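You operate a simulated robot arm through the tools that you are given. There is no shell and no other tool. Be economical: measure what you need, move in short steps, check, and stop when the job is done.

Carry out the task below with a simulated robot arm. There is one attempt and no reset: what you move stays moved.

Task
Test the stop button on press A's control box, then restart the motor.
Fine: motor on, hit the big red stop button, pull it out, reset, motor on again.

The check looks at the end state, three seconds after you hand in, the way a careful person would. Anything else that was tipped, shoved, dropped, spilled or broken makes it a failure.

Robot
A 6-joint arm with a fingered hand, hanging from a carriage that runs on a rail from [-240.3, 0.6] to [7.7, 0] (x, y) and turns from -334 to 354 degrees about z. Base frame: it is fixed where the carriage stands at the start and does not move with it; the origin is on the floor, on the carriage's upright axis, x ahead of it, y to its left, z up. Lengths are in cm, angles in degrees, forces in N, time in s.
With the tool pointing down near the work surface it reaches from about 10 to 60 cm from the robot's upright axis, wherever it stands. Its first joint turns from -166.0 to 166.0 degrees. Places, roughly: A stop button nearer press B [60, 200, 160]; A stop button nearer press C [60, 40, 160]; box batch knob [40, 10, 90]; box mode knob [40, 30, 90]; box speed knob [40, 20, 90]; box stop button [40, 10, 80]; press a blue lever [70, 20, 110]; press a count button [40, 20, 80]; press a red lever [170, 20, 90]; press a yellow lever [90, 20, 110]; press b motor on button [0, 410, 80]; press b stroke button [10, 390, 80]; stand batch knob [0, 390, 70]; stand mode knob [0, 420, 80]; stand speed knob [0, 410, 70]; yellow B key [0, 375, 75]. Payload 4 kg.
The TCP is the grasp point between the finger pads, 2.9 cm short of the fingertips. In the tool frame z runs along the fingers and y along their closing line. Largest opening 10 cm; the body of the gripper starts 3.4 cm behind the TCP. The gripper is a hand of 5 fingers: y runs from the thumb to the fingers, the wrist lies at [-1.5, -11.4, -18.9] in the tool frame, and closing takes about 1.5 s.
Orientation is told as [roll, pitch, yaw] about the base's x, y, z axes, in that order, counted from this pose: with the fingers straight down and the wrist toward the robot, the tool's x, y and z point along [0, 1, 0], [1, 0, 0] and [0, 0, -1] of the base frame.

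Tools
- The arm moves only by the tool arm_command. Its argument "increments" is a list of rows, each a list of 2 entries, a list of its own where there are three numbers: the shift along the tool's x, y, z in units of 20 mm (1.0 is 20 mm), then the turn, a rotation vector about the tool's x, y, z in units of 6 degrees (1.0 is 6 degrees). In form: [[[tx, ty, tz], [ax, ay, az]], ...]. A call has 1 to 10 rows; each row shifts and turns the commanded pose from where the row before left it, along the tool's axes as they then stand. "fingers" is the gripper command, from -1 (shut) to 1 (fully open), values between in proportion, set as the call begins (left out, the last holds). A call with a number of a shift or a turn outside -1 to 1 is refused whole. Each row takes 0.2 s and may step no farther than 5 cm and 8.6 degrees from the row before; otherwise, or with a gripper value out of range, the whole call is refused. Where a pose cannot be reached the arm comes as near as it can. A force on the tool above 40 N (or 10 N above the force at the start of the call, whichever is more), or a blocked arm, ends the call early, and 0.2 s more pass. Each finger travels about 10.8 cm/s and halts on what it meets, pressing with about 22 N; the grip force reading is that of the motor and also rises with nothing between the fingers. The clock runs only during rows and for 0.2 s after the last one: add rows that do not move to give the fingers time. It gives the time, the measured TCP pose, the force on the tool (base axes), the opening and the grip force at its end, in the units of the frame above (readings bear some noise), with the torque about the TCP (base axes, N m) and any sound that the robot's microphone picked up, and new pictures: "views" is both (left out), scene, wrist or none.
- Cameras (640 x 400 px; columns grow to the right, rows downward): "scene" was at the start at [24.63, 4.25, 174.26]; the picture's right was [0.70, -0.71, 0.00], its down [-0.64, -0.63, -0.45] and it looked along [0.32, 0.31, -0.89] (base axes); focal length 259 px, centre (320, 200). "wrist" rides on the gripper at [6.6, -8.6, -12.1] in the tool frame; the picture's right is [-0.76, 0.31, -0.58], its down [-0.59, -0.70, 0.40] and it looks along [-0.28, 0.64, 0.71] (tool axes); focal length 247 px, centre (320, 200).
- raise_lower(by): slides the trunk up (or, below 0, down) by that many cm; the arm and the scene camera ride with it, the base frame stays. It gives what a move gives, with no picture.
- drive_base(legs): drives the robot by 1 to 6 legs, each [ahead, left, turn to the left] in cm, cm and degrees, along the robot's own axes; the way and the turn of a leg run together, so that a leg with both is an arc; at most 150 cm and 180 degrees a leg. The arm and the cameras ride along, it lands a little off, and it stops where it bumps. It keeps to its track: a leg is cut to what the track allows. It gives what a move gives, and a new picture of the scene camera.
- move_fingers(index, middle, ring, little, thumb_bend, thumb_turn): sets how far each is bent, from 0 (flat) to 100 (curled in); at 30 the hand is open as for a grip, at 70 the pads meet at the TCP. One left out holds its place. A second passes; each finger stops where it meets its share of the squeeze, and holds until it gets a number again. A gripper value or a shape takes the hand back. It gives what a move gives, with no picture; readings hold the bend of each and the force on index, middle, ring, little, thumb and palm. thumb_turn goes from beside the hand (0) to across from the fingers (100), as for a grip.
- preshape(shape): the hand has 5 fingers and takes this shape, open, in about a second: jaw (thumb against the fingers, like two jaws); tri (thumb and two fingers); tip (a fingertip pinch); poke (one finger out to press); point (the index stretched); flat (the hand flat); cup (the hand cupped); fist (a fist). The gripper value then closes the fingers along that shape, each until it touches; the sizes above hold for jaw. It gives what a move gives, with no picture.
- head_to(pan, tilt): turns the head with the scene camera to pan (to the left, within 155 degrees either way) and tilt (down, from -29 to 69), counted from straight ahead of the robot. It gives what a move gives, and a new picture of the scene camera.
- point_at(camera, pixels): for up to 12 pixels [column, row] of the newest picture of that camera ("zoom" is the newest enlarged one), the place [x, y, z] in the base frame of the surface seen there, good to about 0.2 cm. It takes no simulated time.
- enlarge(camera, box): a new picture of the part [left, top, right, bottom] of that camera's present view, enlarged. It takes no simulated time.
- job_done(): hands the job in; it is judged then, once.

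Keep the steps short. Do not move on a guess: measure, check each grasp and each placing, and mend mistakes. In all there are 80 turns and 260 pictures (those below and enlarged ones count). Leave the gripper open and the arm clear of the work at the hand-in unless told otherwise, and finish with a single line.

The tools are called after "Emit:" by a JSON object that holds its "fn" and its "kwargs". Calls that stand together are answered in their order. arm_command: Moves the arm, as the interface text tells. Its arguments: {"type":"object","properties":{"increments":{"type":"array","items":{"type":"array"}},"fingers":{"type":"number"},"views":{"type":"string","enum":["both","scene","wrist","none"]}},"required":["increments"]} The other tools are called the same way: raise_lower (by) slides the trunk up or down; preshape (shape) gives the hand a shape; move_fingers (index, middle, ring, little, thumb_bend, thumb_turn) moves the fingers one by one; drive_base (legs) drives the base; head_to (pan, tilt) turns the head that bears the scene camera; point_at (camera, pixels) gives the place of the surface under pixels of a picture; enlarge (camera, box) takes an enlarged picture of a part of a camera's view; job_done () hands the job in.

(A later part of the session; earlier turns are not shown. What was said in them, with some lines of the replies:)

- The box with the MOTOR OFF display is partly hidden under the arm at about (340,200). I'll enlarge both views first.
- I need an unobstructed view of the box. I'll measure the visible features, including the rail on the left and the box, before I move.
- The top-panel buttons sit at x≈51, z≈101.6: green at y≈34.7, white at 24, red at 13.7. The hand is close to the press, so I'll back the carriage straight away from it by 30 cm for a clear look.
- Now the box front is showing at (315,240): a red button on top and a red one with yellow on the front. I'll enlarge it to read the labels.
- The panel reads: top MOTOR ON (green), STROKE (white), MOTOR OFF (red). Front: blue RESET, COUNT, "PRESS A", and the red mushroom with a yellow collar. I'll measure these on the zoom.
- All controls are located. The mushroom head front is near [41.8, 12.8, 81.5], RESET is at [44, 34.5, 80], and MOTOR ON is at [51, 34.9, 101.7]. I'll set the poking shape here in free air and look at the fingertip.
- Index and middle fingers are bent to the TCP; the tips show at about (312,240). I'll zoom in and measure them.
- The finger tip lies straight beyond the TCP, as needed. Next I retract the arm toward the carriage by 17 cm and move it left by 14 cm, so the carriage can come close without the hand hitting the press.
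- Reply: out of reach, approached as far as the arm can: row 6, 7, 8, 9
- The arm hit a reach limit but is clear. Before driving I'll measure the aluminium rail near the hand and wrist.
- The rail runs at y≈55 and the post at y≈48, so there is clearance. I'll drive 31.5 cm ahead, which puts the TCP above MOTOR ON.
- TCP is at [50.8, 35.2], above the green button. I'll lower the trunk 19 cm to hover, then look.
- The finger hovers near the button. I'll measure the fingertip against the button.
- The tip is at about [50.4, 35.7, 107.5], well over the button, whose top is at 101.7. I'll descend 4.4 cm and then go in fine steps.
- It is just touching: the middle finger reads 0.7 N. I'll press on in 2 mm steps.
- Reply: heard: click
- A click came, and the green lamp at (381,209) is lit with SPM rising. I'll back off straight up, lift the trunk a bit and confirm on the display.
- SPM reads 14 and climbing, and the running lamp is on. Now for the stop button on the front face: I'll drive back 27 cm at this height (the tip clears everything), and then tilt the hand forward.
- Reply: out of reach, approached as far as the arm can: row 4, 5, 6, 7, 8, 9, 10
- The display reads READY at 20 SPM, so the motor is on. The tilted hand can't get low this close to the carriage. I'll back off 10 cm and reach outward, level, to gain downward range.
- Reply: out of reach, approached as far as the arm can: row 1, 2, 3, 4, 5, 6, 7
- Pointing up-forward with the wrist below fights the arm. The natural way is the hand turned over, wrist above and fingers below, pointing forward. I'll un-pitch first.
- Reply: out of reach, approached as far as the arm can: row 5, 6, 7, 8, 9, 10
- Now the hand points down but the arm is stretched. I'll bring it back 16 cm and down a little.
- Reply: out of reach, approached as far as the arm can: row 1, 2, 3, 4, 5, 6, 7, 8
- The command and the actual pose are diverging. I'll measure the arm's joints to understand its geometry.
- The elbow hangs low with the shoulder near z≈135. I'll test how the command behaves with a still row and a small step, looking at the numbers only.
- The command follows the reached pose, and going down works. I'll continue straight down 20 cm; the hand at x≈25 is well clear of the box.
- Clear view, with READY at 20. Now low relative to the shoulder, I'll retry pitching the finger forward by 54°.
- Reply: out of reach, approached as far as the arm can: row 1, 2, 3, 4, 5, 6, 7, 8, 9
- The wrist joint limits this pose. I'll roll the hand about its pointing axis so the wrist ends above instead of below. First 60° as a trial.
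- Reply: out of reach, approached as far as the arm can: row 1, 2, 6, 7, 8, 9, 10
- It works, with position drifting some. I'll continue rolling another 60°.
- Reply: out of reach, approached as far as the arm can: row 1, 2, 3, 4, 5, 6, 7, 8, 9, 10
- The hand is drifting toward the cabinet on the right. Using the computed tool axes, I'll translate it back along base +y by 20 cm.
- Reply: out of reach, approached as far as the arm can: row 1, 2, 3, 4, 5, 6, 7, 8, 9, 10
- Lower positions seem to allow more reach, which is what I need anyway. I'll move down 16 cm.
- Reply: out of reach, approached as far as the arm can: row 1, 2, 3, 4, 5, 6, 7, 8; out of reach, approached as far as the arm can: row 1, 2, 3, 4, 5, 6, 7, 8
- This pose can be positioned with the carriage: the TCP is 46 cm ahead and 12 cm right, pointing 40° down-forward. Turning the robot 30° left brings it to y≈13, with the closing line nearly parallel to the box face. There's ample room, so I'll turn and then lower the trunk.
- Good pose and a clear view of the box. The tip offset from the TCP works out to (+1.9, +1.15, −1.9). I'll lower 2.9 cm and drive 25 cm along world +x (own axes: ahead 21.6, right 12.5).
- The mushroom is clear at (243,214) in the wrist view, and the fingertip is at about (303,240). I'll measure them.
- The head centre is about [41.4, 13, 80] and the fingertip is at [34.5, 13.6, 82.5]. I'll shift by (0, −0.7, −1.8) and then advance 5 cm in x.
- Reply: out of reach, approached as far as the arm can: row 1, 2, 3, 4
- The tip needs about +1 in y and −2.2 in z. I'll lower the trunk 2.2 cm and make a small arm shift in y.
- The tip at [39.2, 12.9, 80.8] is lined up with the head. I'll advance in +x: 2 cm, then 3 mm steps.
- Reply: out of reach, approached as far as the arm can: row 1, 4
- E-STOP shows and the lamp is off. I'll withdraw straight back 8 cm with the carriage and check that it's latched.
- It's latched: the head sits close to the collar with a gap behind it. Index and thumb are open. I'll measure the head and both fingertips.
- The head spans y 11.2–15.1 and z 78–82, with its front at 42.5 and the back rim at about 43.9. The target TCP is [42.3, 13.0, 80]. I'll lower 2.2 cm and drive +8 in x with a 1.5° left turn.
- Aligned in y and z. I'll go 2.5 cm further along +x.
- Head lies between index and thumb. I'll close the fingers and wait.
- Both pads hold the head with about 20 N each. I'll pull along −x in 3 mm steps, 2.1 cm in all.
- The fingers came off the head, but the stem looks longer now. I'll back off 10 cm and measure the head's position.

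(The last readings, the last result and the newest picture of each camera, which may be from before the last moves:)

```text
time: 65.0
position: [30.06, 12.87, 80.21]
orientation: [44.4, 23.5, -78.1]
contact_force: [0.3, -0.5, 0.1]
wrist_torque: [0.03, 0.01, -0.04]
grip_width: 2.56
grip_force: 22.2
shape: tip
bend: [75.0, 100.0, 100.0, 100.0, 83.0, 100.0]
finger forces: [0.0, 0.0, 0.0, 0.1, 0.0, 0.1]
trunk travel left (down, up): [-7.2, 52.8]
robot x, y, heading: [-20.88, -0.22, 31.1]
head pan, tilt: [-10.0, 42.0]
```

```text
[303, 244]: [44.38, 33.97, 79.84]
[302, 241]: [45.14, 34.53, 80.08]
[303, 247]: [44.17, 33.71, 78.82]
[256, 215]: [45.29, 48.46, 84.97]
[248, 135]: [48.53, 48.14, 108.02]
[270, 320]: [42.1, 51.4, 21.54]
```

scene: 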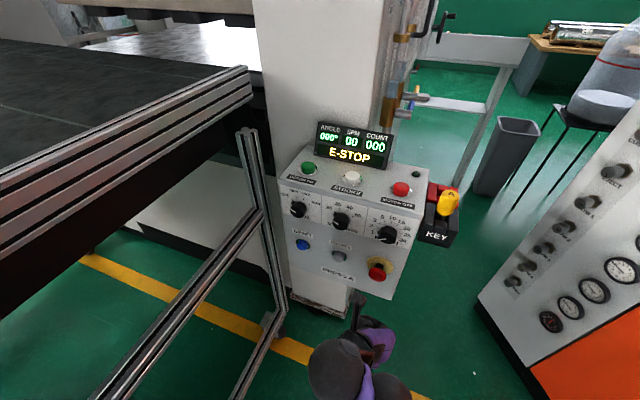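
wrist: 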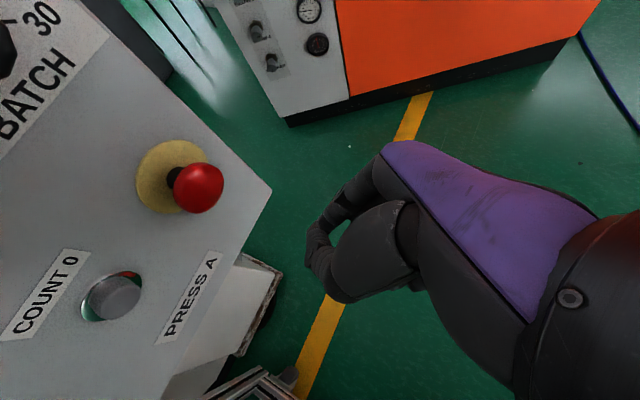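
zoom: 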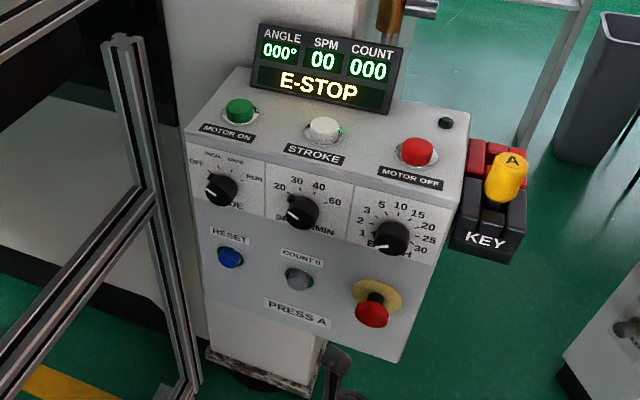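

The head front is back at x=41.45, so the stop button is out again. Next is RESET at [44.1, 34.4, 79.8]. I'll back off, turn 20° further left, return to the poke shape, and then try extending the arm along the heading.

Emit:
{"fn": "drive_base", "kwargs": {"legs": [[-8.6, 5.2, 0], [0, 0, 20]]}}

Emit:
{"fn": "preshape", "kwargs": {"shape": "poke"}}

Emit:
{"fn": "arm_command", "kwargs": {"increments": [[[0.57, -0.3, 0.76], [0, 0, 0]], [[0.57, -0.3, 0.76], [0, 0, 0]], [[0.57, -0.3, 0.76], [0, 0, 0]], [[0.57, -0.3, 0.76], [0, 0, 0]]]}}

```text
time: 67.2
position: [12.67, 29.33, 80.18]
orientation: [44.6, 23.5, -58.3]
contact_force: [-0.3, 0.4, -0.5]
wrist_torque: [0.01, -0.02, -0.01]
grip_width: 2.54
grip_force: 22.2
shape: tip
bend: [75.0, 100.0, 100.0, 100.0, 83.0, 100.0]
finger forces: [0.1, 0.0, 0.0, 0.0, 0.0, 0.0]
trunk travel left (down, up): [-7.2, 52.8]
robot x, y, heading: [-31.22, 0.2, 51.2]
head pan, tilt: [-10.0, 42.0]
```

scene: 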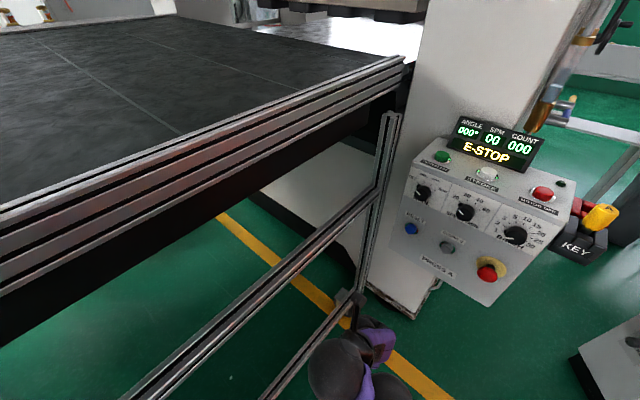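

```text
time: 68.1
position: [12.51, 29.36, 80.16]
orientation: [44.4, 23.4, -58.3]
contact_force: [0.1, -1.2, -0.1]
wrist_torque: [0.04, -0.01, -0.02]
grip_width: 0.0
grip_force: 0.1
shape: poke
bend: [70.0, 70.0, 99.0, 99.0, 100.0, 100.0]
finger forces: [0.0, 0.0, 0.0, 0.1, 0.0, 0.0]
trunk travel left (down, up): [-7.2, 52.8]
robot x, y, heading: [-30.89, -0.33, 51.0]
head pan, tilt: [-10.0, 42.0]
```

```text
time: 69.1
position: [16.8, 33.76, 83.04]
orientation: [44.3, 23.7, -58.2]
contact_force: [-0.8, 1.0, 0.6]
wrist_torque: [-0.01, 0.0, 0.01]
grip_width: 0.0
grip_force: 0.1
shape: poke
bend: [70.0, 70.0, 99.0, 99.0, 100.0, 100.0]
finger forces: [0.1, 0.1, 0.0, 0.0, 0.0, 0.0]
out of reach, approached as far as the arm can: row 2, 3, 4
trunk travel left (down, up): [-7.2, 52.8]
robot x, y, heading: [-31.37, 0.08, 51.2]
head pan, tilt: [-10.0, 42.0]
```

scene: 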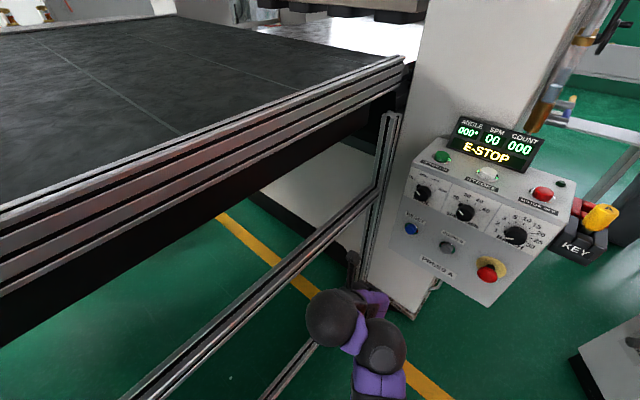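
wrist: 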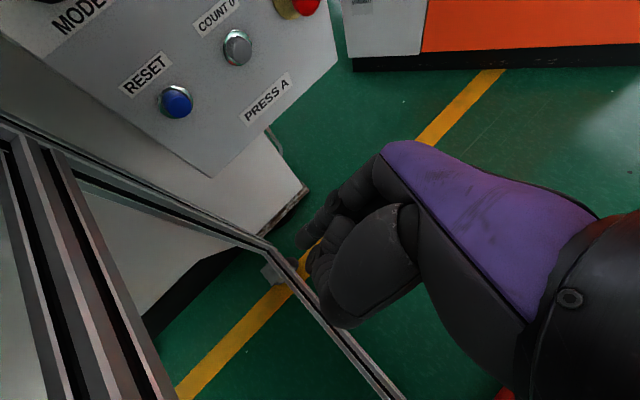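

The TCP is now at y=33.8, pointing 53° to the left of the face normal. I'll rotate the hand 18° to the right about the vertical for a squarer poke.

Emit:
{"fn": "arm_command", "kwargs": {"increments": [[[0, 0, 0], [-0.656, 0.387, 0.648]], [[0, 0, 0], [-0.656, 0.387, 0.648]], [[0, 0, 0], [-0.656, 0.387, 0.648]], [[0, 0, 0], [0, 0, 0]]], "views": "none"}}

```text
time: 70.1
position: [18.31, 30.47, 83.73]
orientation: [44.0, 25.0, -65.5]
contact_force: [1.0, 0.2, -0.5]
wrist_torque: [-0.02, -0.01, 0.03]
grip_width: 0.01
grip_force: 0.0
shape: poke
bend: [70.0, 70.0, 99.0, 99.0, 100.0, 100.0]
finger forces: [0.0, 0.0, 0.0, 0.0, 0.1, 0.0]
out of reach, approached as far as the arm can: row 1, 2, 3
trunk travel left (down, up): [-7.2, 52.8]
robot x, y, heading: [-30.89, -0.02, 51.0]
head pan, tilt: [-10.0, 42.0]
```

Little change is possible, and the angle is acceptable. I'll lower 2 cm, turn 2.6° and drive to about 4 cm short of the button.

Emit:
{"fn": "raise_lower", "kwargs": {"by": -2}}

Emit:
{"fn": "drive_base", "kwargs": {"legs": [[0, 0, 2.6], [11.9, -16.1, 0]]}}

Emit:
{"fn": "arm_command", "kwargs": {"increments": [[[0, 0, 0], [0, 0, 0]]]}}

Emit:
{"fn": "enlarge", "kwargs": {"camera": "wrist", "box": [180, 120, 400, 340]}}

```text
time: 70.8
position: [18.32, 30.46, 81.62]
orientation: [44.0, 25.1, -65.6]
contact_force: [-0.2, -0.6, -0.1]
wrist_torque: [-0.01, 0.02, 0.02]
grip_width: 0.0
grip_force: 0.0
shape: poke
bend: [70.0, 70.0, 99.0, 99.0, 100.0, 100.0]
finger forces: [0.1, 0.0, 0.0, 0.0, 0.1, 0.0]
trunk travel left (down, up): [-5.2, 54.8]
robot x, y, heading: [-30.85, 0.2, 51.1]
head pan, tilt: [-10.0, 42.0]
```

```text
time: 72.8
position: [36.87, 32.56, 81.69]
orientation: [44.0, 25.1, -63.0]
contact_force: [-0.4, -0.3, -0.9]
wrist_torque: [-0.02, -0.02, 0.02]
grip_width: 0.0
grip_force: 0.0
shape: poke
bend: [70.0, 70.0, 99.0, 99.0, 100.0, 100.0]
finger forces: [0.1, 0.0, 0.0, 0.0, 0.1, 0.0]
trunk travel left (down, up): [-5.2, 54.8]
robot x, y, heading: [-10.88, -0.07, 53.6]
head pan, tilt: [-10.0, 42.0]
```

scene: 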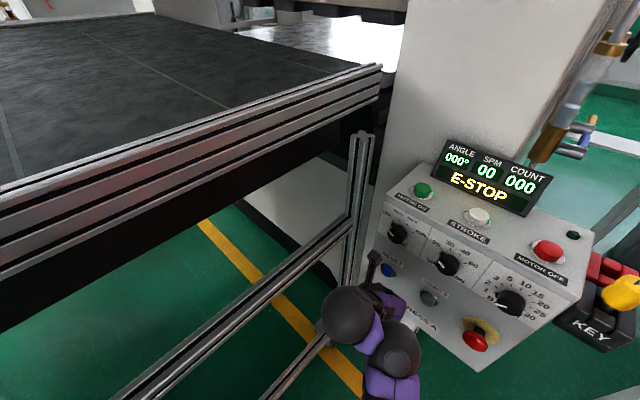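

```text
time: 73.2
position: [36.74, 32.54, 81.65]
orientation: [44.0, 25.1, -63.1]
contact_force: [-0.3, -0.2, 0.2]
wrist_torque: [-0.01, 0.04, 0.03]
grip_width: 0.0
grip_force: 0.0
shape: poke
bend: [70.0, 70.0, 99.0, 99.0, 100.0, 100.0]
finger forces: [0.1, 0.1, 0.0, 0.0, 0.1, 0.0]
trunk travel left (down, up): [-5.2, 54.8]
robot x, y, heading: [-10.61, -0.19, 53.7]
head pan, tilt: [-10.0, 42.0]
```

scene: 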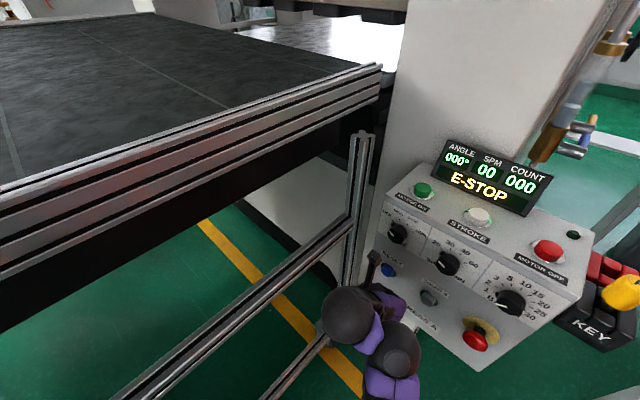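
wrist: 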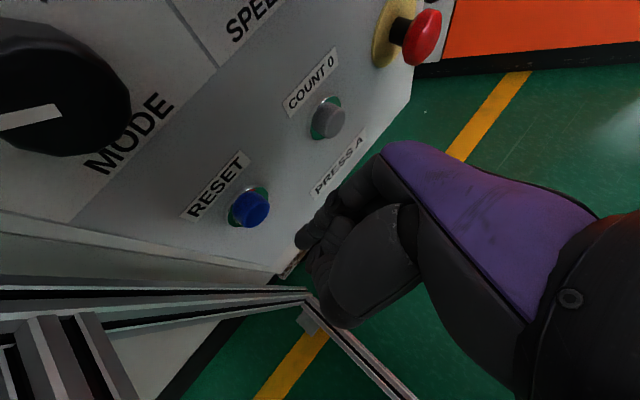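

```text
1.82 times, centred on (290, 230) of wrist
```

zoom: 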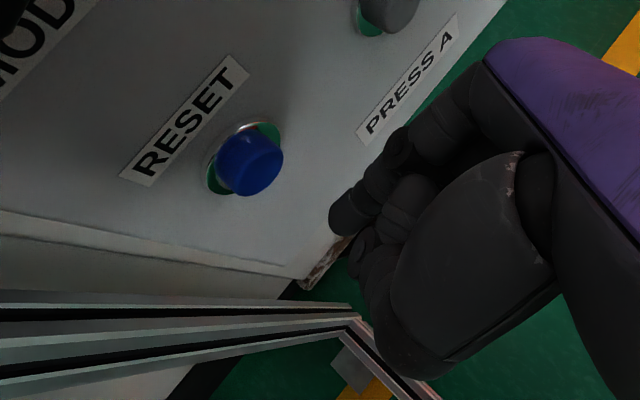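

Emit:
{"fn": "point_at", "kwargs": {"camera": "zoom", "pixels": [[250, 165], [262, 172], [240, 180], [335, 215], [340, 230], [350, 232], [395, 150], [450, 110], [360, 240], [340, 320]]}}

```text
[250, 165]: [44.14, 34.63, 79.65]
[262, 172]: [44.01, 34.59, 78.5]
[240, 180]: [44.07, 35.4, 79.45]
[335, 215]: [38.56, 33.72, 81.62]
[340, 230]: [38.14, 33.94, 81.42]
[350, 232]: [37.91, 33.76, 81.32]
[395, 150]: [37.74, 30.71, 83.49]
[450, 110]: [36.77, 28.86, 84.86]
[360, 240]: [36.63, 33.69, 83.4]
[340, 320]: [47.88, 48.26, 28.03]
```

The tip is at about [38.7, 33.9, 81] and the button centre at about [44.1, 34.5, 79.5]. I'll lower 1.2, turn 0.7° and drive +4.5 in x.

Emit:
{"fn": "raise_lower", "kwargs": {"by": -1.2}}

Emit:
{"fn": "drive_base", "kwargs": {"legs": [[0, 0, 0.7], [2.6, -3.6, 0]]}}

Emit:
{"fn": "arm_command", "kwargs": {"increments": [[[0, 0, 0], [0, 0, 0]]], "views": "wrist"}}

Emit:
{"fn": "enlarge", "kwargs": {"camera": "wrist", "box": [200, 140, 380, 320]}}

Emit:
{"fn": "point_at", "kwargs": {"camera": "wrist", "pixels": [[297, 238], [302, 245], [283, 225], [275, 232], [325, 205]]}}

```text
time: 73.8
position: [36.96, 32.64, 80.41]
orientation: [44.1, 25.1, -63.0]
contact_force: [-0.6, -0.2, 0.1]
wrist_torque: [0.0, 0.02, -0.01]
grip_width: 0.0
grip_force: 0.0
shape: poke
bend: [70.0, 70.0, 99.0, 99.0, 100.0, 100.0]
finger forces: [0.0, 0.0, 0.1, 0.0, 0.1, 0.1]
trunk travel left (down, up): [-4.0, 56.0]
robot x, y, heading: [-10.79, 0.1, 53.5]
head pan, tilt: [-10.0, 42.0]
```

```text
time: 75.0
position: [40.75, 33.17, 80.43]
orientation: [44.1, 25.1, -62.4]
contact_force: [0.0, 0.1, 0.7]
wrist_torque: [-0.02, -0.01, 0.06]
grip_width: 0.0
grip_force: 0.0
shape: poke
bend: [70.0, 70.0, 99.0, 99.0, 100.0, 100.0]
finger forces: [0.0, 0.0, 0.0, 0.0, 0.0, 0.0]
trunk travel left (down, up): [-4.0, 56.0]
robot x, y, heading: [-6.41, 0.37, 54.2]
head pan, tilt: [-10.0, 42.0]
```

scene: 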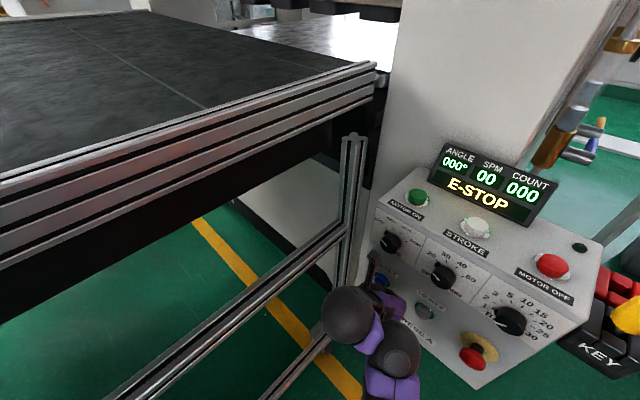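

```text
time: 75.4
position: [40.79, 33.04, 80.42]
orientation: [44.1, 25.1, -62.3]
contact_force: [-0.3, 0.2, -0.4]
wrist_torque: [-0.02, 0.02, -0.04]
grip_width: 0.02
grip_force: 0.1
shape: poke
bend: [70.0, 70.0, 99.0, 99.0, 100.0, 100.0]
finger forces: [0.1, 0.1, 0.0, 0.1, 0.1, 0.1]
trunk travel left (down, up): [-4.0, 56.0]
robot x, y, heading: [-6.4, 0.17, 54.5]
head pan, tilt: [-10.0, 42.0]
```

wrist: 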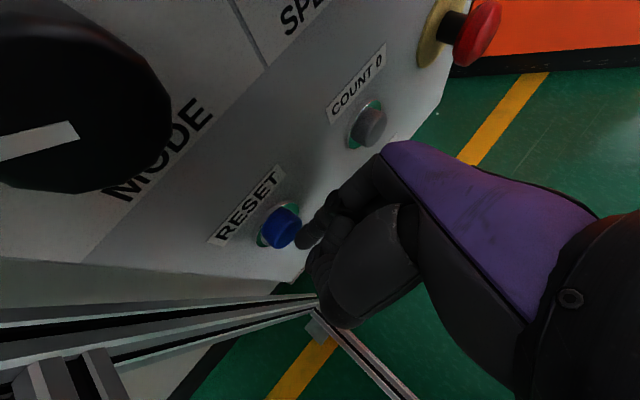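

```text
2.22 times, centred on (290, 230) of wrist
```

zoom: 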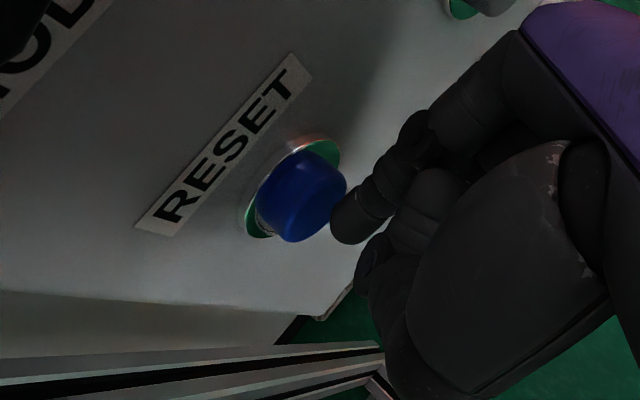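

```text
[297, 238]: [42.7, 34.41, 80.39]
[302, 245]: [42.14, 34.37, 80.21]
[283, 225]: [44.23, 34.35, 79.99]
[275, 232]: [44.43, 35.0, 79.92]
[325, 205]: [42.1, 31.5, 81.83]
```

The tip is in line, about 1.3 cm short. I'll advance +x in 3 mm steps.

Emit:
{"fn": "arm_command", "kwargs": {"increments": [[[0.116, 0.063, 0.071], [0, 0, 0]], [[0.116, 0.063, 0.071], [0, 0, 0]], [[0.116, 0.063, 0.071], [0, 0, 0]], [[0.116, 0.063, 0.071], [0, 0, 0]], [[0.116, 0.063, 0.071], [0, 0, 0]], [[0.116, 0.063, 0.071], [0, 0, 0]]]}}

Emit:
{"fn": "enlarge", "kwargs": {"camera": "wrist", "box": [200, 140, 380, 320]}}

```text
time: 76.8
position: [42.41, 32.9, 80.53]
orientation: [43.6, 25.3, -62.3]
contact_force: [-5.0, 0.9, -1.3]
wrist_torque: [-0.03, 0.04, 0.1]
grip_width: 0.0
grip_force: 0.0
shape: poke
bend: [70.0, 70.0, 99.0, 99.0, 100.0, 100.0]
finger forces: [4.9, 0.0, 0.0, 0.0, 0.1, 0.1]
trunk travel left (down, up): [-4.0, 56.0]
robot x, y, heading: [-6.29, 0.18, 54.3]
head pan, tilt: [-10.0, 42.0]
heard: click
```

scene: 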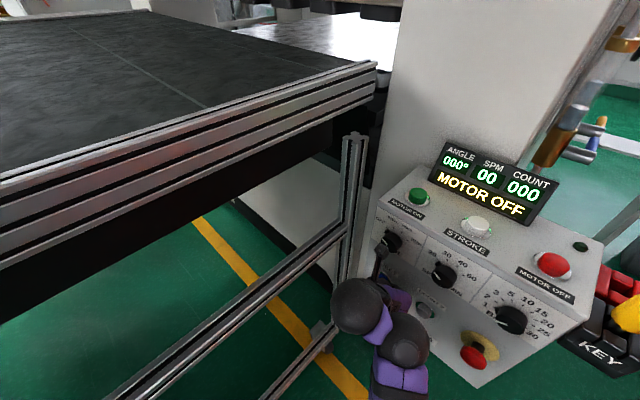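
wrist: 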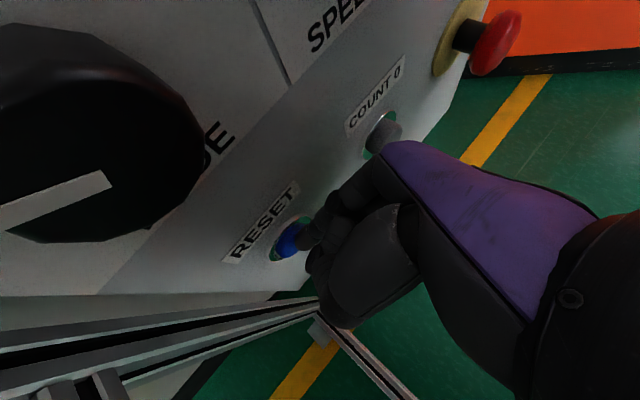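

```text
2.22 times, centred on (290, 230) of wrist
```

zoom: 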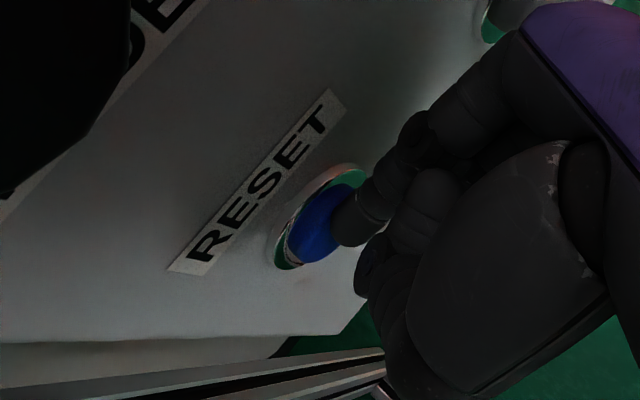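

RESET clicked and the display changed to MOTOR OFF with the stop released. I'll back off 10 cm and raise 27 cm for MOTOR ON at [51, 34.85, 101.7].

Emit:
{"fn": "drive_base", "kwargs": {"legs": [[-5.8, 8.1, 0]]}}

Emit:
{"fn": "raise_lower", "kwargs": {"by": 27.5}}

Emit:
{"fn": "arm_command", "kwargs": {"increments": [[[0, 0, 0], [0, 0, 0]]]}}

```text
time: 78.0
position: [32.63, 33.03, 80.73]
orientation: [43.8, 25.2, -62.3]
contact_force: [-0.5, 0.2, -0.1]
wrist_torque: [0.0, -0.03, -0.03]
grip_width: 0.0
grip_force: 0.1
shape: poke
bend: [70.0, 70.0, 99.0, 99.0, 100.0, 100.0]
finger forces: [0.1, 0.1, 0.0, 0.1, 0.1, 0.0]
trunk travel left (down, up): [-4.0, 56.0]
robot x, y, heading: [-16.31, 0.15, 54.2]
head pan, tilt: [-10.0, 42.0]
```

scene: 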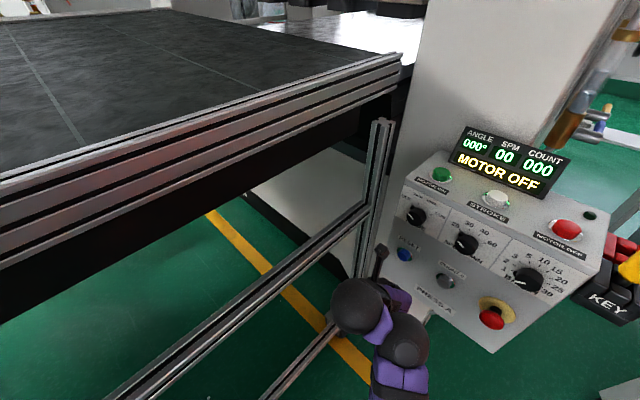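

```text
time: 80.8
position: [32.6, 32.96, 108.09]
orientation: [43.8, 25.2, -62.4]
contact_force: [-0.2, 0.4, 0.1]
wrist_torque: [-0.02, 0.02, -0.02]
grip_width: 0.0
grip_force: 0.1
shape: poke
bend: [70.0, 70.0, 99.0, 99.0, 100.0, 100.0]
finger forces: [0.2, 0.0, 0.0, 0.0, 0.0, 0.0]
trunk travel left (down, up): [-31.5, 28.5]
robot x, y, heading: [-16.46, -0.27, 54.2]
head pan, tilt: [-10.0, 42.0]
```

```text
time: 81.2
position: [32.71, 32.95, 108.13]
orientation: [43.8, 25.2, -62.4]
contact_force: [0.1, 0.1, -0.7]
wrist_torque: [0.02, 0.02, -0.01]
grip_width: 0.0
grip_force: 0.1
shape: poke
bend: [70.0, 70.0, 99.0, 99.0, 100.0, 100.0]
finger forces: [0.0, 0.0, 0.0, 0.1, 0.0, 0.0]
trunk travel left (down, up): [-31.5, 28.5]
robot x, y, heading: [-16.18, -0.16, 54.2]
head pan, tilt: [-10.0, 42.0]
```

scene: 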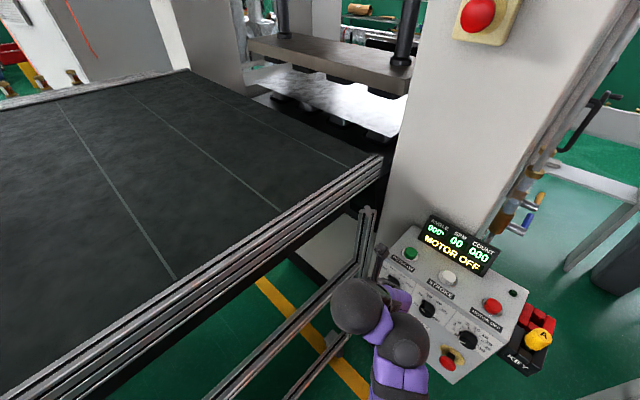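
wrist: 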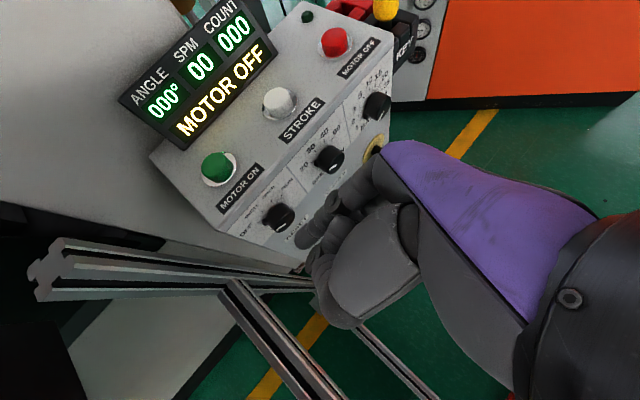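

Clear. I'll drive +16.7 along x at this height (tip at about 106, well over the panel).

Emit:
{"fn": "drive_base", "kwargs": {"legs": [[9.75, -13.55, 0]]}}

Emit:
{"fn": "arm_command", "kwargs": {"increments": [[[0, 0, 0], [0, 0, 0]]]}}

Emit:
{"fn": "enlarge", "kwargs": {"camera": "wrist", "box": [200, 140, 400, 340]}}

Emit:
{"fn": "point_at", "kwargs": {"camera": "wrist", "pixels": [[297, 238], [302, 245], [307, 247], [325, 205], [345, 190]]}}

```text
time: 82.6
position: [49.23, 32.99, 108.08]
orientation: [43.8, 25.2, -62.2]
contact_force: [0.3, 0.5, -0.6]
wrist_torque: [0.0, -0.01, 0.01]
grip_width: 0.0
grip_force: 0.0
shape: poke
bend: [70.0, 70.0, 99.0, 99.0, 100.0, 100.0]
finger forces: [0.0, 0.0, 0.0, 0.1, 0.0, 0.0]
trunk travel left (down, up): [-31.5, 28.5]
robot x, y, heading: [0.23, 0.23, 54.4]
head pan, tilt: [-10.0, 42.0]
```

scene: 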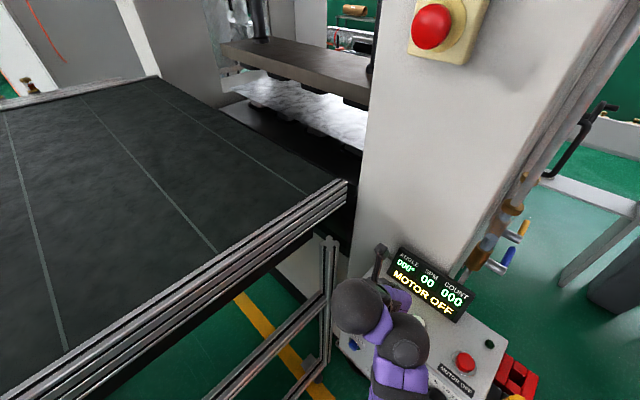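

```text
time: 83.0
position: [49.28, 33.02, 108.06]
orientation: [43.8, 25.2, -62.3]
contact_force: [0.1, -0.4, -0.3]
wrist_torque: [-0.01, -0.02, 0.01]
grip_width: 0.0
grip_force: 0.0
shape: poke
bend: [70.0, 70.0, 99.0, 99.0, 100.0, 100.0]
finger forces: [0.0, 0.1, 0.0, 0.0, 0.1, 0.0]
trunk travel left (down, up): [-31.5, 28.5]
robot x, y, heading: [0.29, -0.37, 54.3]
head pan, tilt: [-10.0, 42.0]
```

scene: 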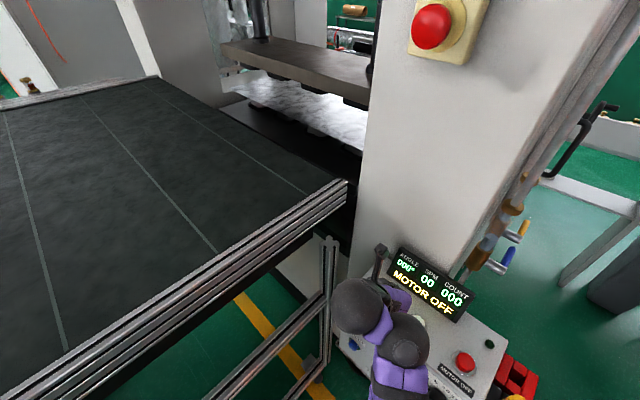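
wrist: 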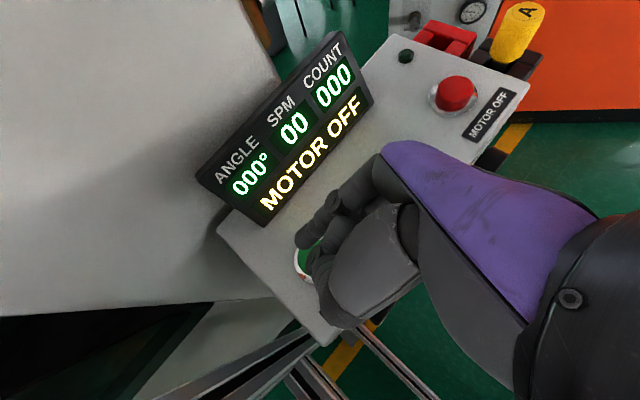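

```text
2.00 times, centred on (300, 240) of wrist
```

zoom: 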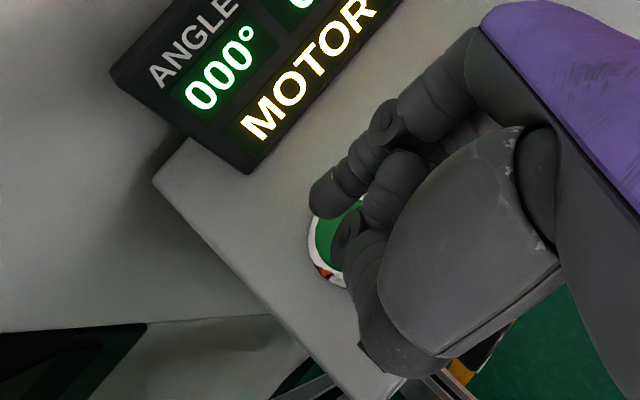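

```text
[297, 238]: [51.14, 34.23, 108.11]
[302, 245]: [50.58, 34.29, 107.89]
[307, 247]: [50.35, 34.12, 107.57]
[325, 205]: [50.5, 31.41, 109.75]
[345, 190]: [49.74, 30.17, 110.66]
```

The index tip is at [50.7, 34.3] and the middle finger beside it is a bit nearer and lower. I'll nudge about +0.9 in x and +0.4 in y, then lower the trunk 3 cm.

Emit:
{"fn": "drive_base", "kwargs": {"legs": [[0.7, -0.95, 0.5]]}}

Emit:
{"fn": "raise_lower", "kwargs": {"by": -3}}

Emit:
{"fn": "arm_command", "kwargs": {"increments": [[[0, 0, 0], [0, 0, 0]]], "views": "wrist"}}

Emit:
{"fn": "enlarge", "kwargs": {"camera": "wrist", "box": [200, 140, 400, 340]}}

```text
time: 83.8
position: [50.1, 33.44, 108.11]
orientation: [43.7, 25.2, -61.8]
contact_force: [-0.4, -0.9, 0.3]
wrist_torque: [0.01, 0.0, -0.04]
grip_width: 0.0
grip_force: 0.0
shape: poke
bend: [70.0, 70.0, 99.0, 99.0, 100.0, 100.0]
finger forces: [0.0, 0.1, 0.0, 0.0, 0.0, 0.0]
trunk travel left (down, up): [-31.5, 28.5]
robot x, y, heading: [1.59, -0.02, 54.9]
head pan, tilt: [-10.0, 42.0]
```

scene: 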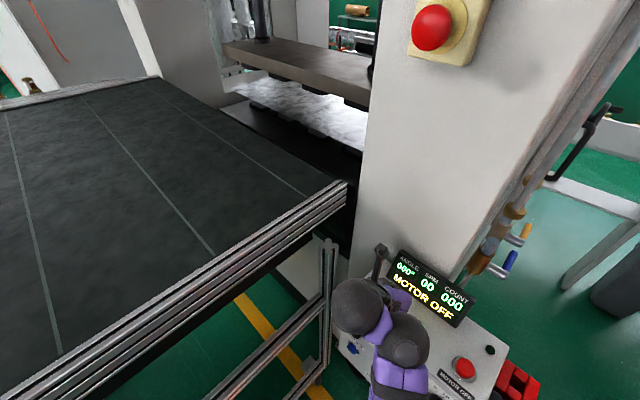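

```text
time: 84.5
position: [50.17, 33.38, 105.09]
orientation: [43.8, 25.2, -61.9]
contact_force: [0.1, 0.6, 0.5]
wrist_torque: [-0.02, 0.01, -0.03]
grip_width: 0.0
grip_force: 0.1
shape: poke
bend: [70.0, 70.0, 99.0, 99.0, 100.0, 100.0]
finger forces: [0.0, 0.0, 0.1, 0.0, 0.0, 0.1]
trunk travel left (down, up): [-28.5, 31.5]
robot x, y, heading: [1.27, 0.08, 54.6]
head pan, tilt: [-10.0, 42.0]
```

```text
time: 84.9
position: [50.17, 33.46, 105.15]
orientation: [43.9, 25.2, -61.8]
contact_force: [0.3, 0.1, 0.6]
wrist_torque: [-0.04, 0.0, 0.0]
grip_width: 0.0
grip_force: 0.1
shape: poke
bend: [70.0, 70.0, 99.0, 99.0, 100.0, 100.0]
finger forces: [0.0, 0.0, 0.0, 0.0, 0.0, 0.0]
trunk travel left (down, up): [-28.5, 31.5]
robot x, y, heading: [1.45, -0.07, 54.7]
head pan, tilt: [-10.0, 42.0]
```

wrist: 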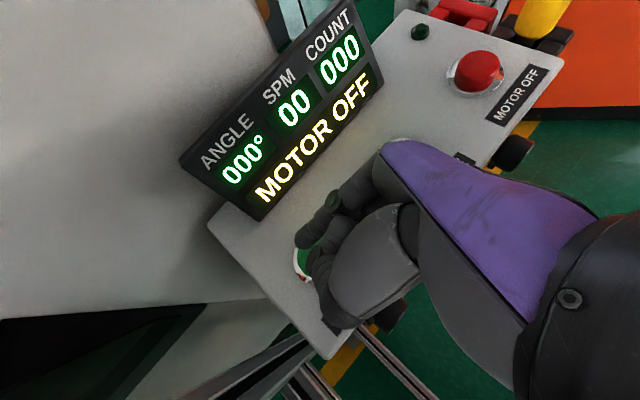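

```text
2.00 times, centred on (300, 240) of wrist
```

zoom: 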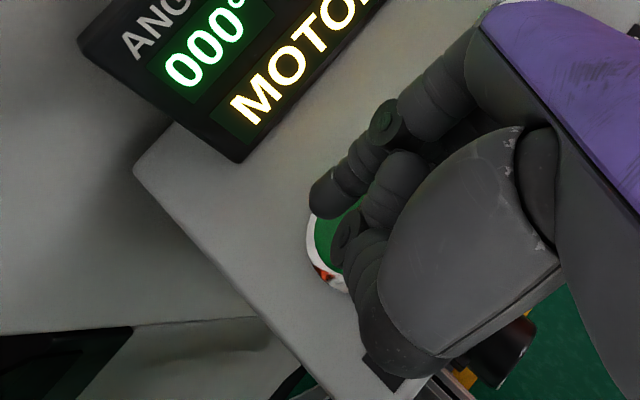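

I'll descend with the arm in 2 mm steps, 1.2 cm in all.

Emit:
{"fn": "arm_command", "kwargs": {"increments": [[[-0.063, 0.042, 0.065], [0, 0, 0]], [[-0.063, 0.042, 0.065], [0, 0, 0]], [[-0.063, 0.042, 0.065], [0, 0, 0]], [[-0.063, 0.042, 0.065], [0, 0, 0]], [[-0.063, 0.042, 0.065], [0, 0, 0]], [[-0.063, 0.042, 0.065], [0, 0, 0]]]}}

```text
time: 86.3
position: [50.1, 33.11, 104.58]
orientation: [43.7, 25.3, -61.6]
contact_force: [-0.5, -0.3, -0.5]
wrist_torque: [-0.02, -0.02, -0.01]
grip_width: 0.02
grip_force: 0.0
shape: poke
bend: [70.0, 70.0, 99.0, 99.0, 100.0, 100.0]
finger forces: [0.1, 0.1, 0.0, 0.1, 0.1, 0.0]
out of reach, approached as far as the arm can: row 4
trunk travel left (down, up): [-28.5, 31.5]
robot x, y, heading: [1.67, -0.29, 54.8]
head pan, tilt: [-10.0, 42.0]
```

scene: 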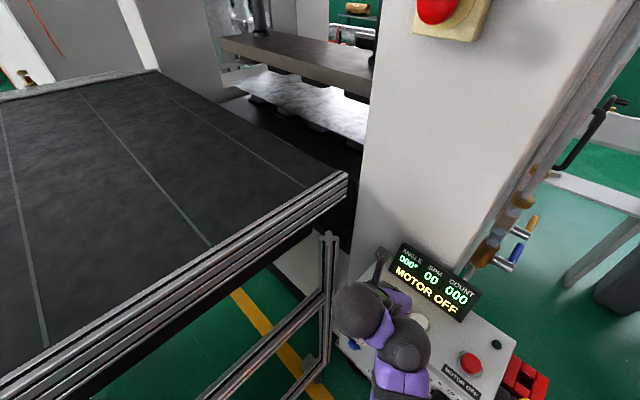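
wrist: 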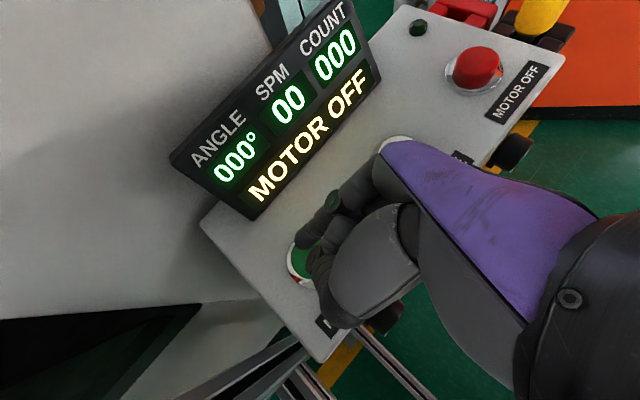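

No contact yet, and the arm is at its boundary. I'll use small trunk steps, reading the finger forces.

Emit:
{"fn": "raise_lower", "kwargs": {"by": -0.6}}

Emit:
{"fn": "enlarge", "kwargs": {"camera": "wrist", "box": [200, 140, 400, 340]}}

```text
time: 86.8
position: [49.96, 33.08, 104.1]
orientation: [43.6, 25.3, -61.7]
contact_force: [-0.4, 0.0, 2.9]
wrist_torque: [0.02, 0.02, 0.0]
grip_width: 0.0
grip_force: 0.0
shape: poke
bend: [70.0, 70.0, 99.0, 99.0, 100.0, 100.0]
finger forces: [0.0, 2.2, 0.0, 0.0, 0.0, 0.1]
trunk travel left (down, up): [-27.9, 32.1]
robot x, y, heading: [1.49, -0.01, 55.0]
head pan, tilt: [-10.0, 42.0]
heard: click
```

```text
2.00 times, centred on (300, 240) of wrist
```

zoom: 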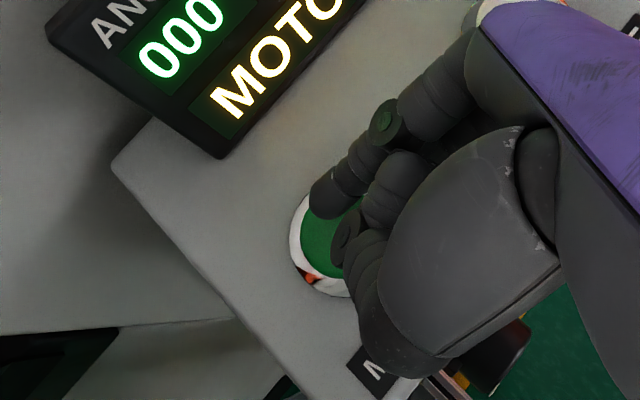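

A click, with the middle finger at 2.2 N. I'll lift off straight up, back away, and check the display.

Emit:
{"fn": "raise_lower", "kwargs": {"by": 8}}

Emit:
{"fn": "drive_base", "kwargs": {"legs": [[-17, 24, 0]]}}

Emit:
{"fn": "enlarge", "kwargs": {"camera": "scene", "box": [360, 120, 600, 380]}}

```text
time: 88.0
position: [49.9, 33.0, 111.94]
orientation: [43.5, 25.4, -61.7]
contact_force: [0.3, 0.7, 0.8]
wrist_torque: [0.02, -0.02, 0.02]
grip_width: 0.02
grip_force: 0.0
shape: poke
bend: [70.0, 70.0, 99.0, 99.0, 100.0, 100.0]
finger forces: [0.0, 0.0, 0.0, 0.0, 0.0, 0.0]
trunk travel left (down, up): [-35.9, 24.1]
robot x, y, heading: [1.44, -0.19, 54.5]
head pan, tilt: [-10.0, 42.0]
```

```text
time: 90.0
position: [20.99, 33.26, 111.93]
orientation: [43.6, 25.3, -61.7]
contact_force: [0.6, 0.3, -0.5]
wrist_torque: [0.03, 0.04, -0.01]
grip_width: 0.02
grip_force: 0.0
shape: poke
bend: [70.0, 70.0, 99.0, 99.0, 100.0, 100.0]
finger forces: [0.0, 0.0, 0.0, 0.1, 0.0, 0.1]
trunk travel left (down, up): [-35.9, 24.1]
robot x, y, heading: [-27.72, 0.3, 54.9]
head pan, tilt: [-10.0, 42.0]
```

scene: 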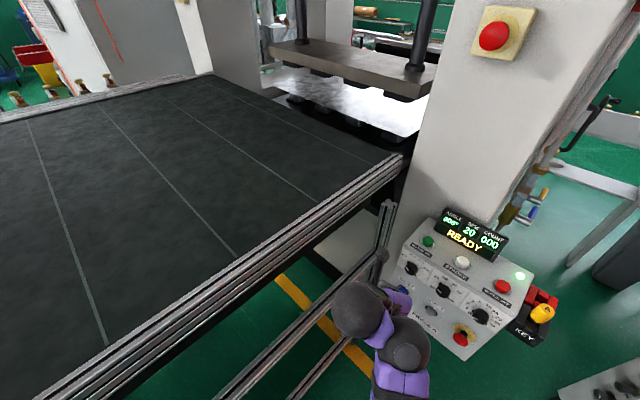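

```text
1.54 times, centred on (480, 250) of scene
```

zoom: 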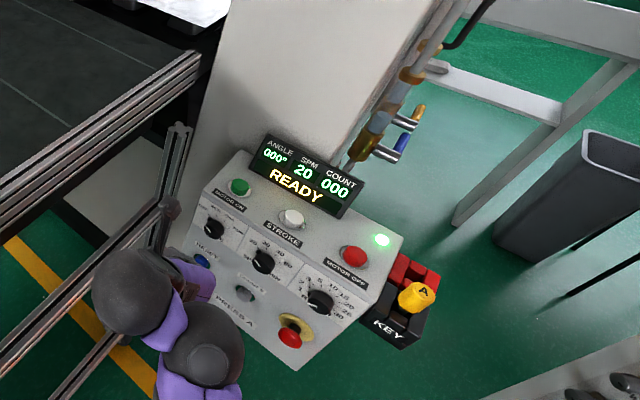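

READY, SPM 20, lamp lit, stop button out and knobs unchanged. The last thing is to open the hand in free air.

Emit:
{"fn": "preshape", "kwargs": {"shape": "jaw"}}

Emit:
{"fn": "arm_command", "kwargs": {"increments": [[[0, 0, 0], [0, 0, 0]]], "fingers": 1}}

```text
time: 90.9
position: [21.1, 33.11, 111.97]
orientation: [43.6, 25.3, -61.8]
contact_force: [-0.2, 0.5, -0.4]
wrist_torque: [-0.02, 0.03, -0.02]
grip_width: 9.95
grip_force: 0.0
shape: jaw
bend: [30.0, 30.0, 30.0, 30.0, 30.0, 98.0]
finger forces: [0.0, 0.0, 0.1, 0.0, 0.0, 0.1]
trunk travel left (down, up): [-35.9, 24.1]
robot x, y, heading: [-27.41, 0.16, 54.7]
head pan, tilt: [-10.0, 42.0]
```

```text
time: 91.3
position: [20.9, 33.07, 111.9]
orientation: [43.6, 25.3, -61.8]
contact_force: [0.5, 0.3, -0.4]
wrist_torque: [-0.02, 0.01, 0.02]
grip_width: 10.0
grip_force: 0.1
shape: jaw
bend: [30.0, 30.0, 30.0, 30.0, 30.0, 98.0]
finger forces: [0.0, 0.0, 0.0, 0.0, 0.0, 0.0]
trunk travel left (down, up): [-35.9, 24.1]
robot x, y, heading: [-27.48, -0.07, 55.0]
head pan, tilt: [-10.0, 42.0]
```

scene: 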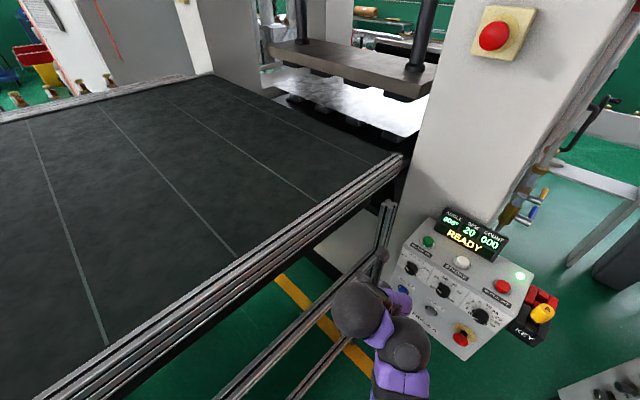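
wrist: 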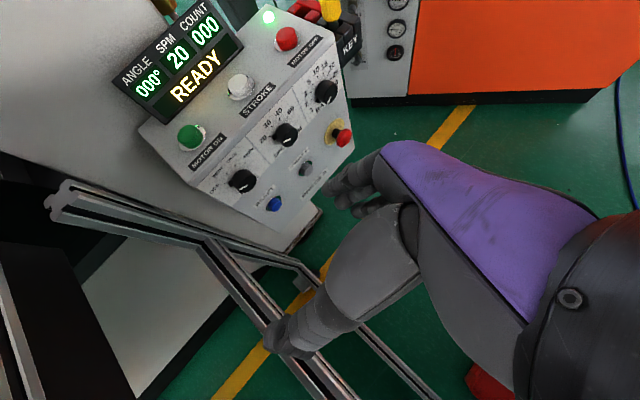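

The hand is open and clear, and the display reads READY with the motor running. I'm handing in.

Emit:
{"fn": "job_done", "kwargs": {}}

```text
The job is handed in.
```

Press A's stop button was tested: it latched and showed E-STOP, then I pulled it out, pressed RESET and restarted the motor, and the display now reads READY at 20 SPM.
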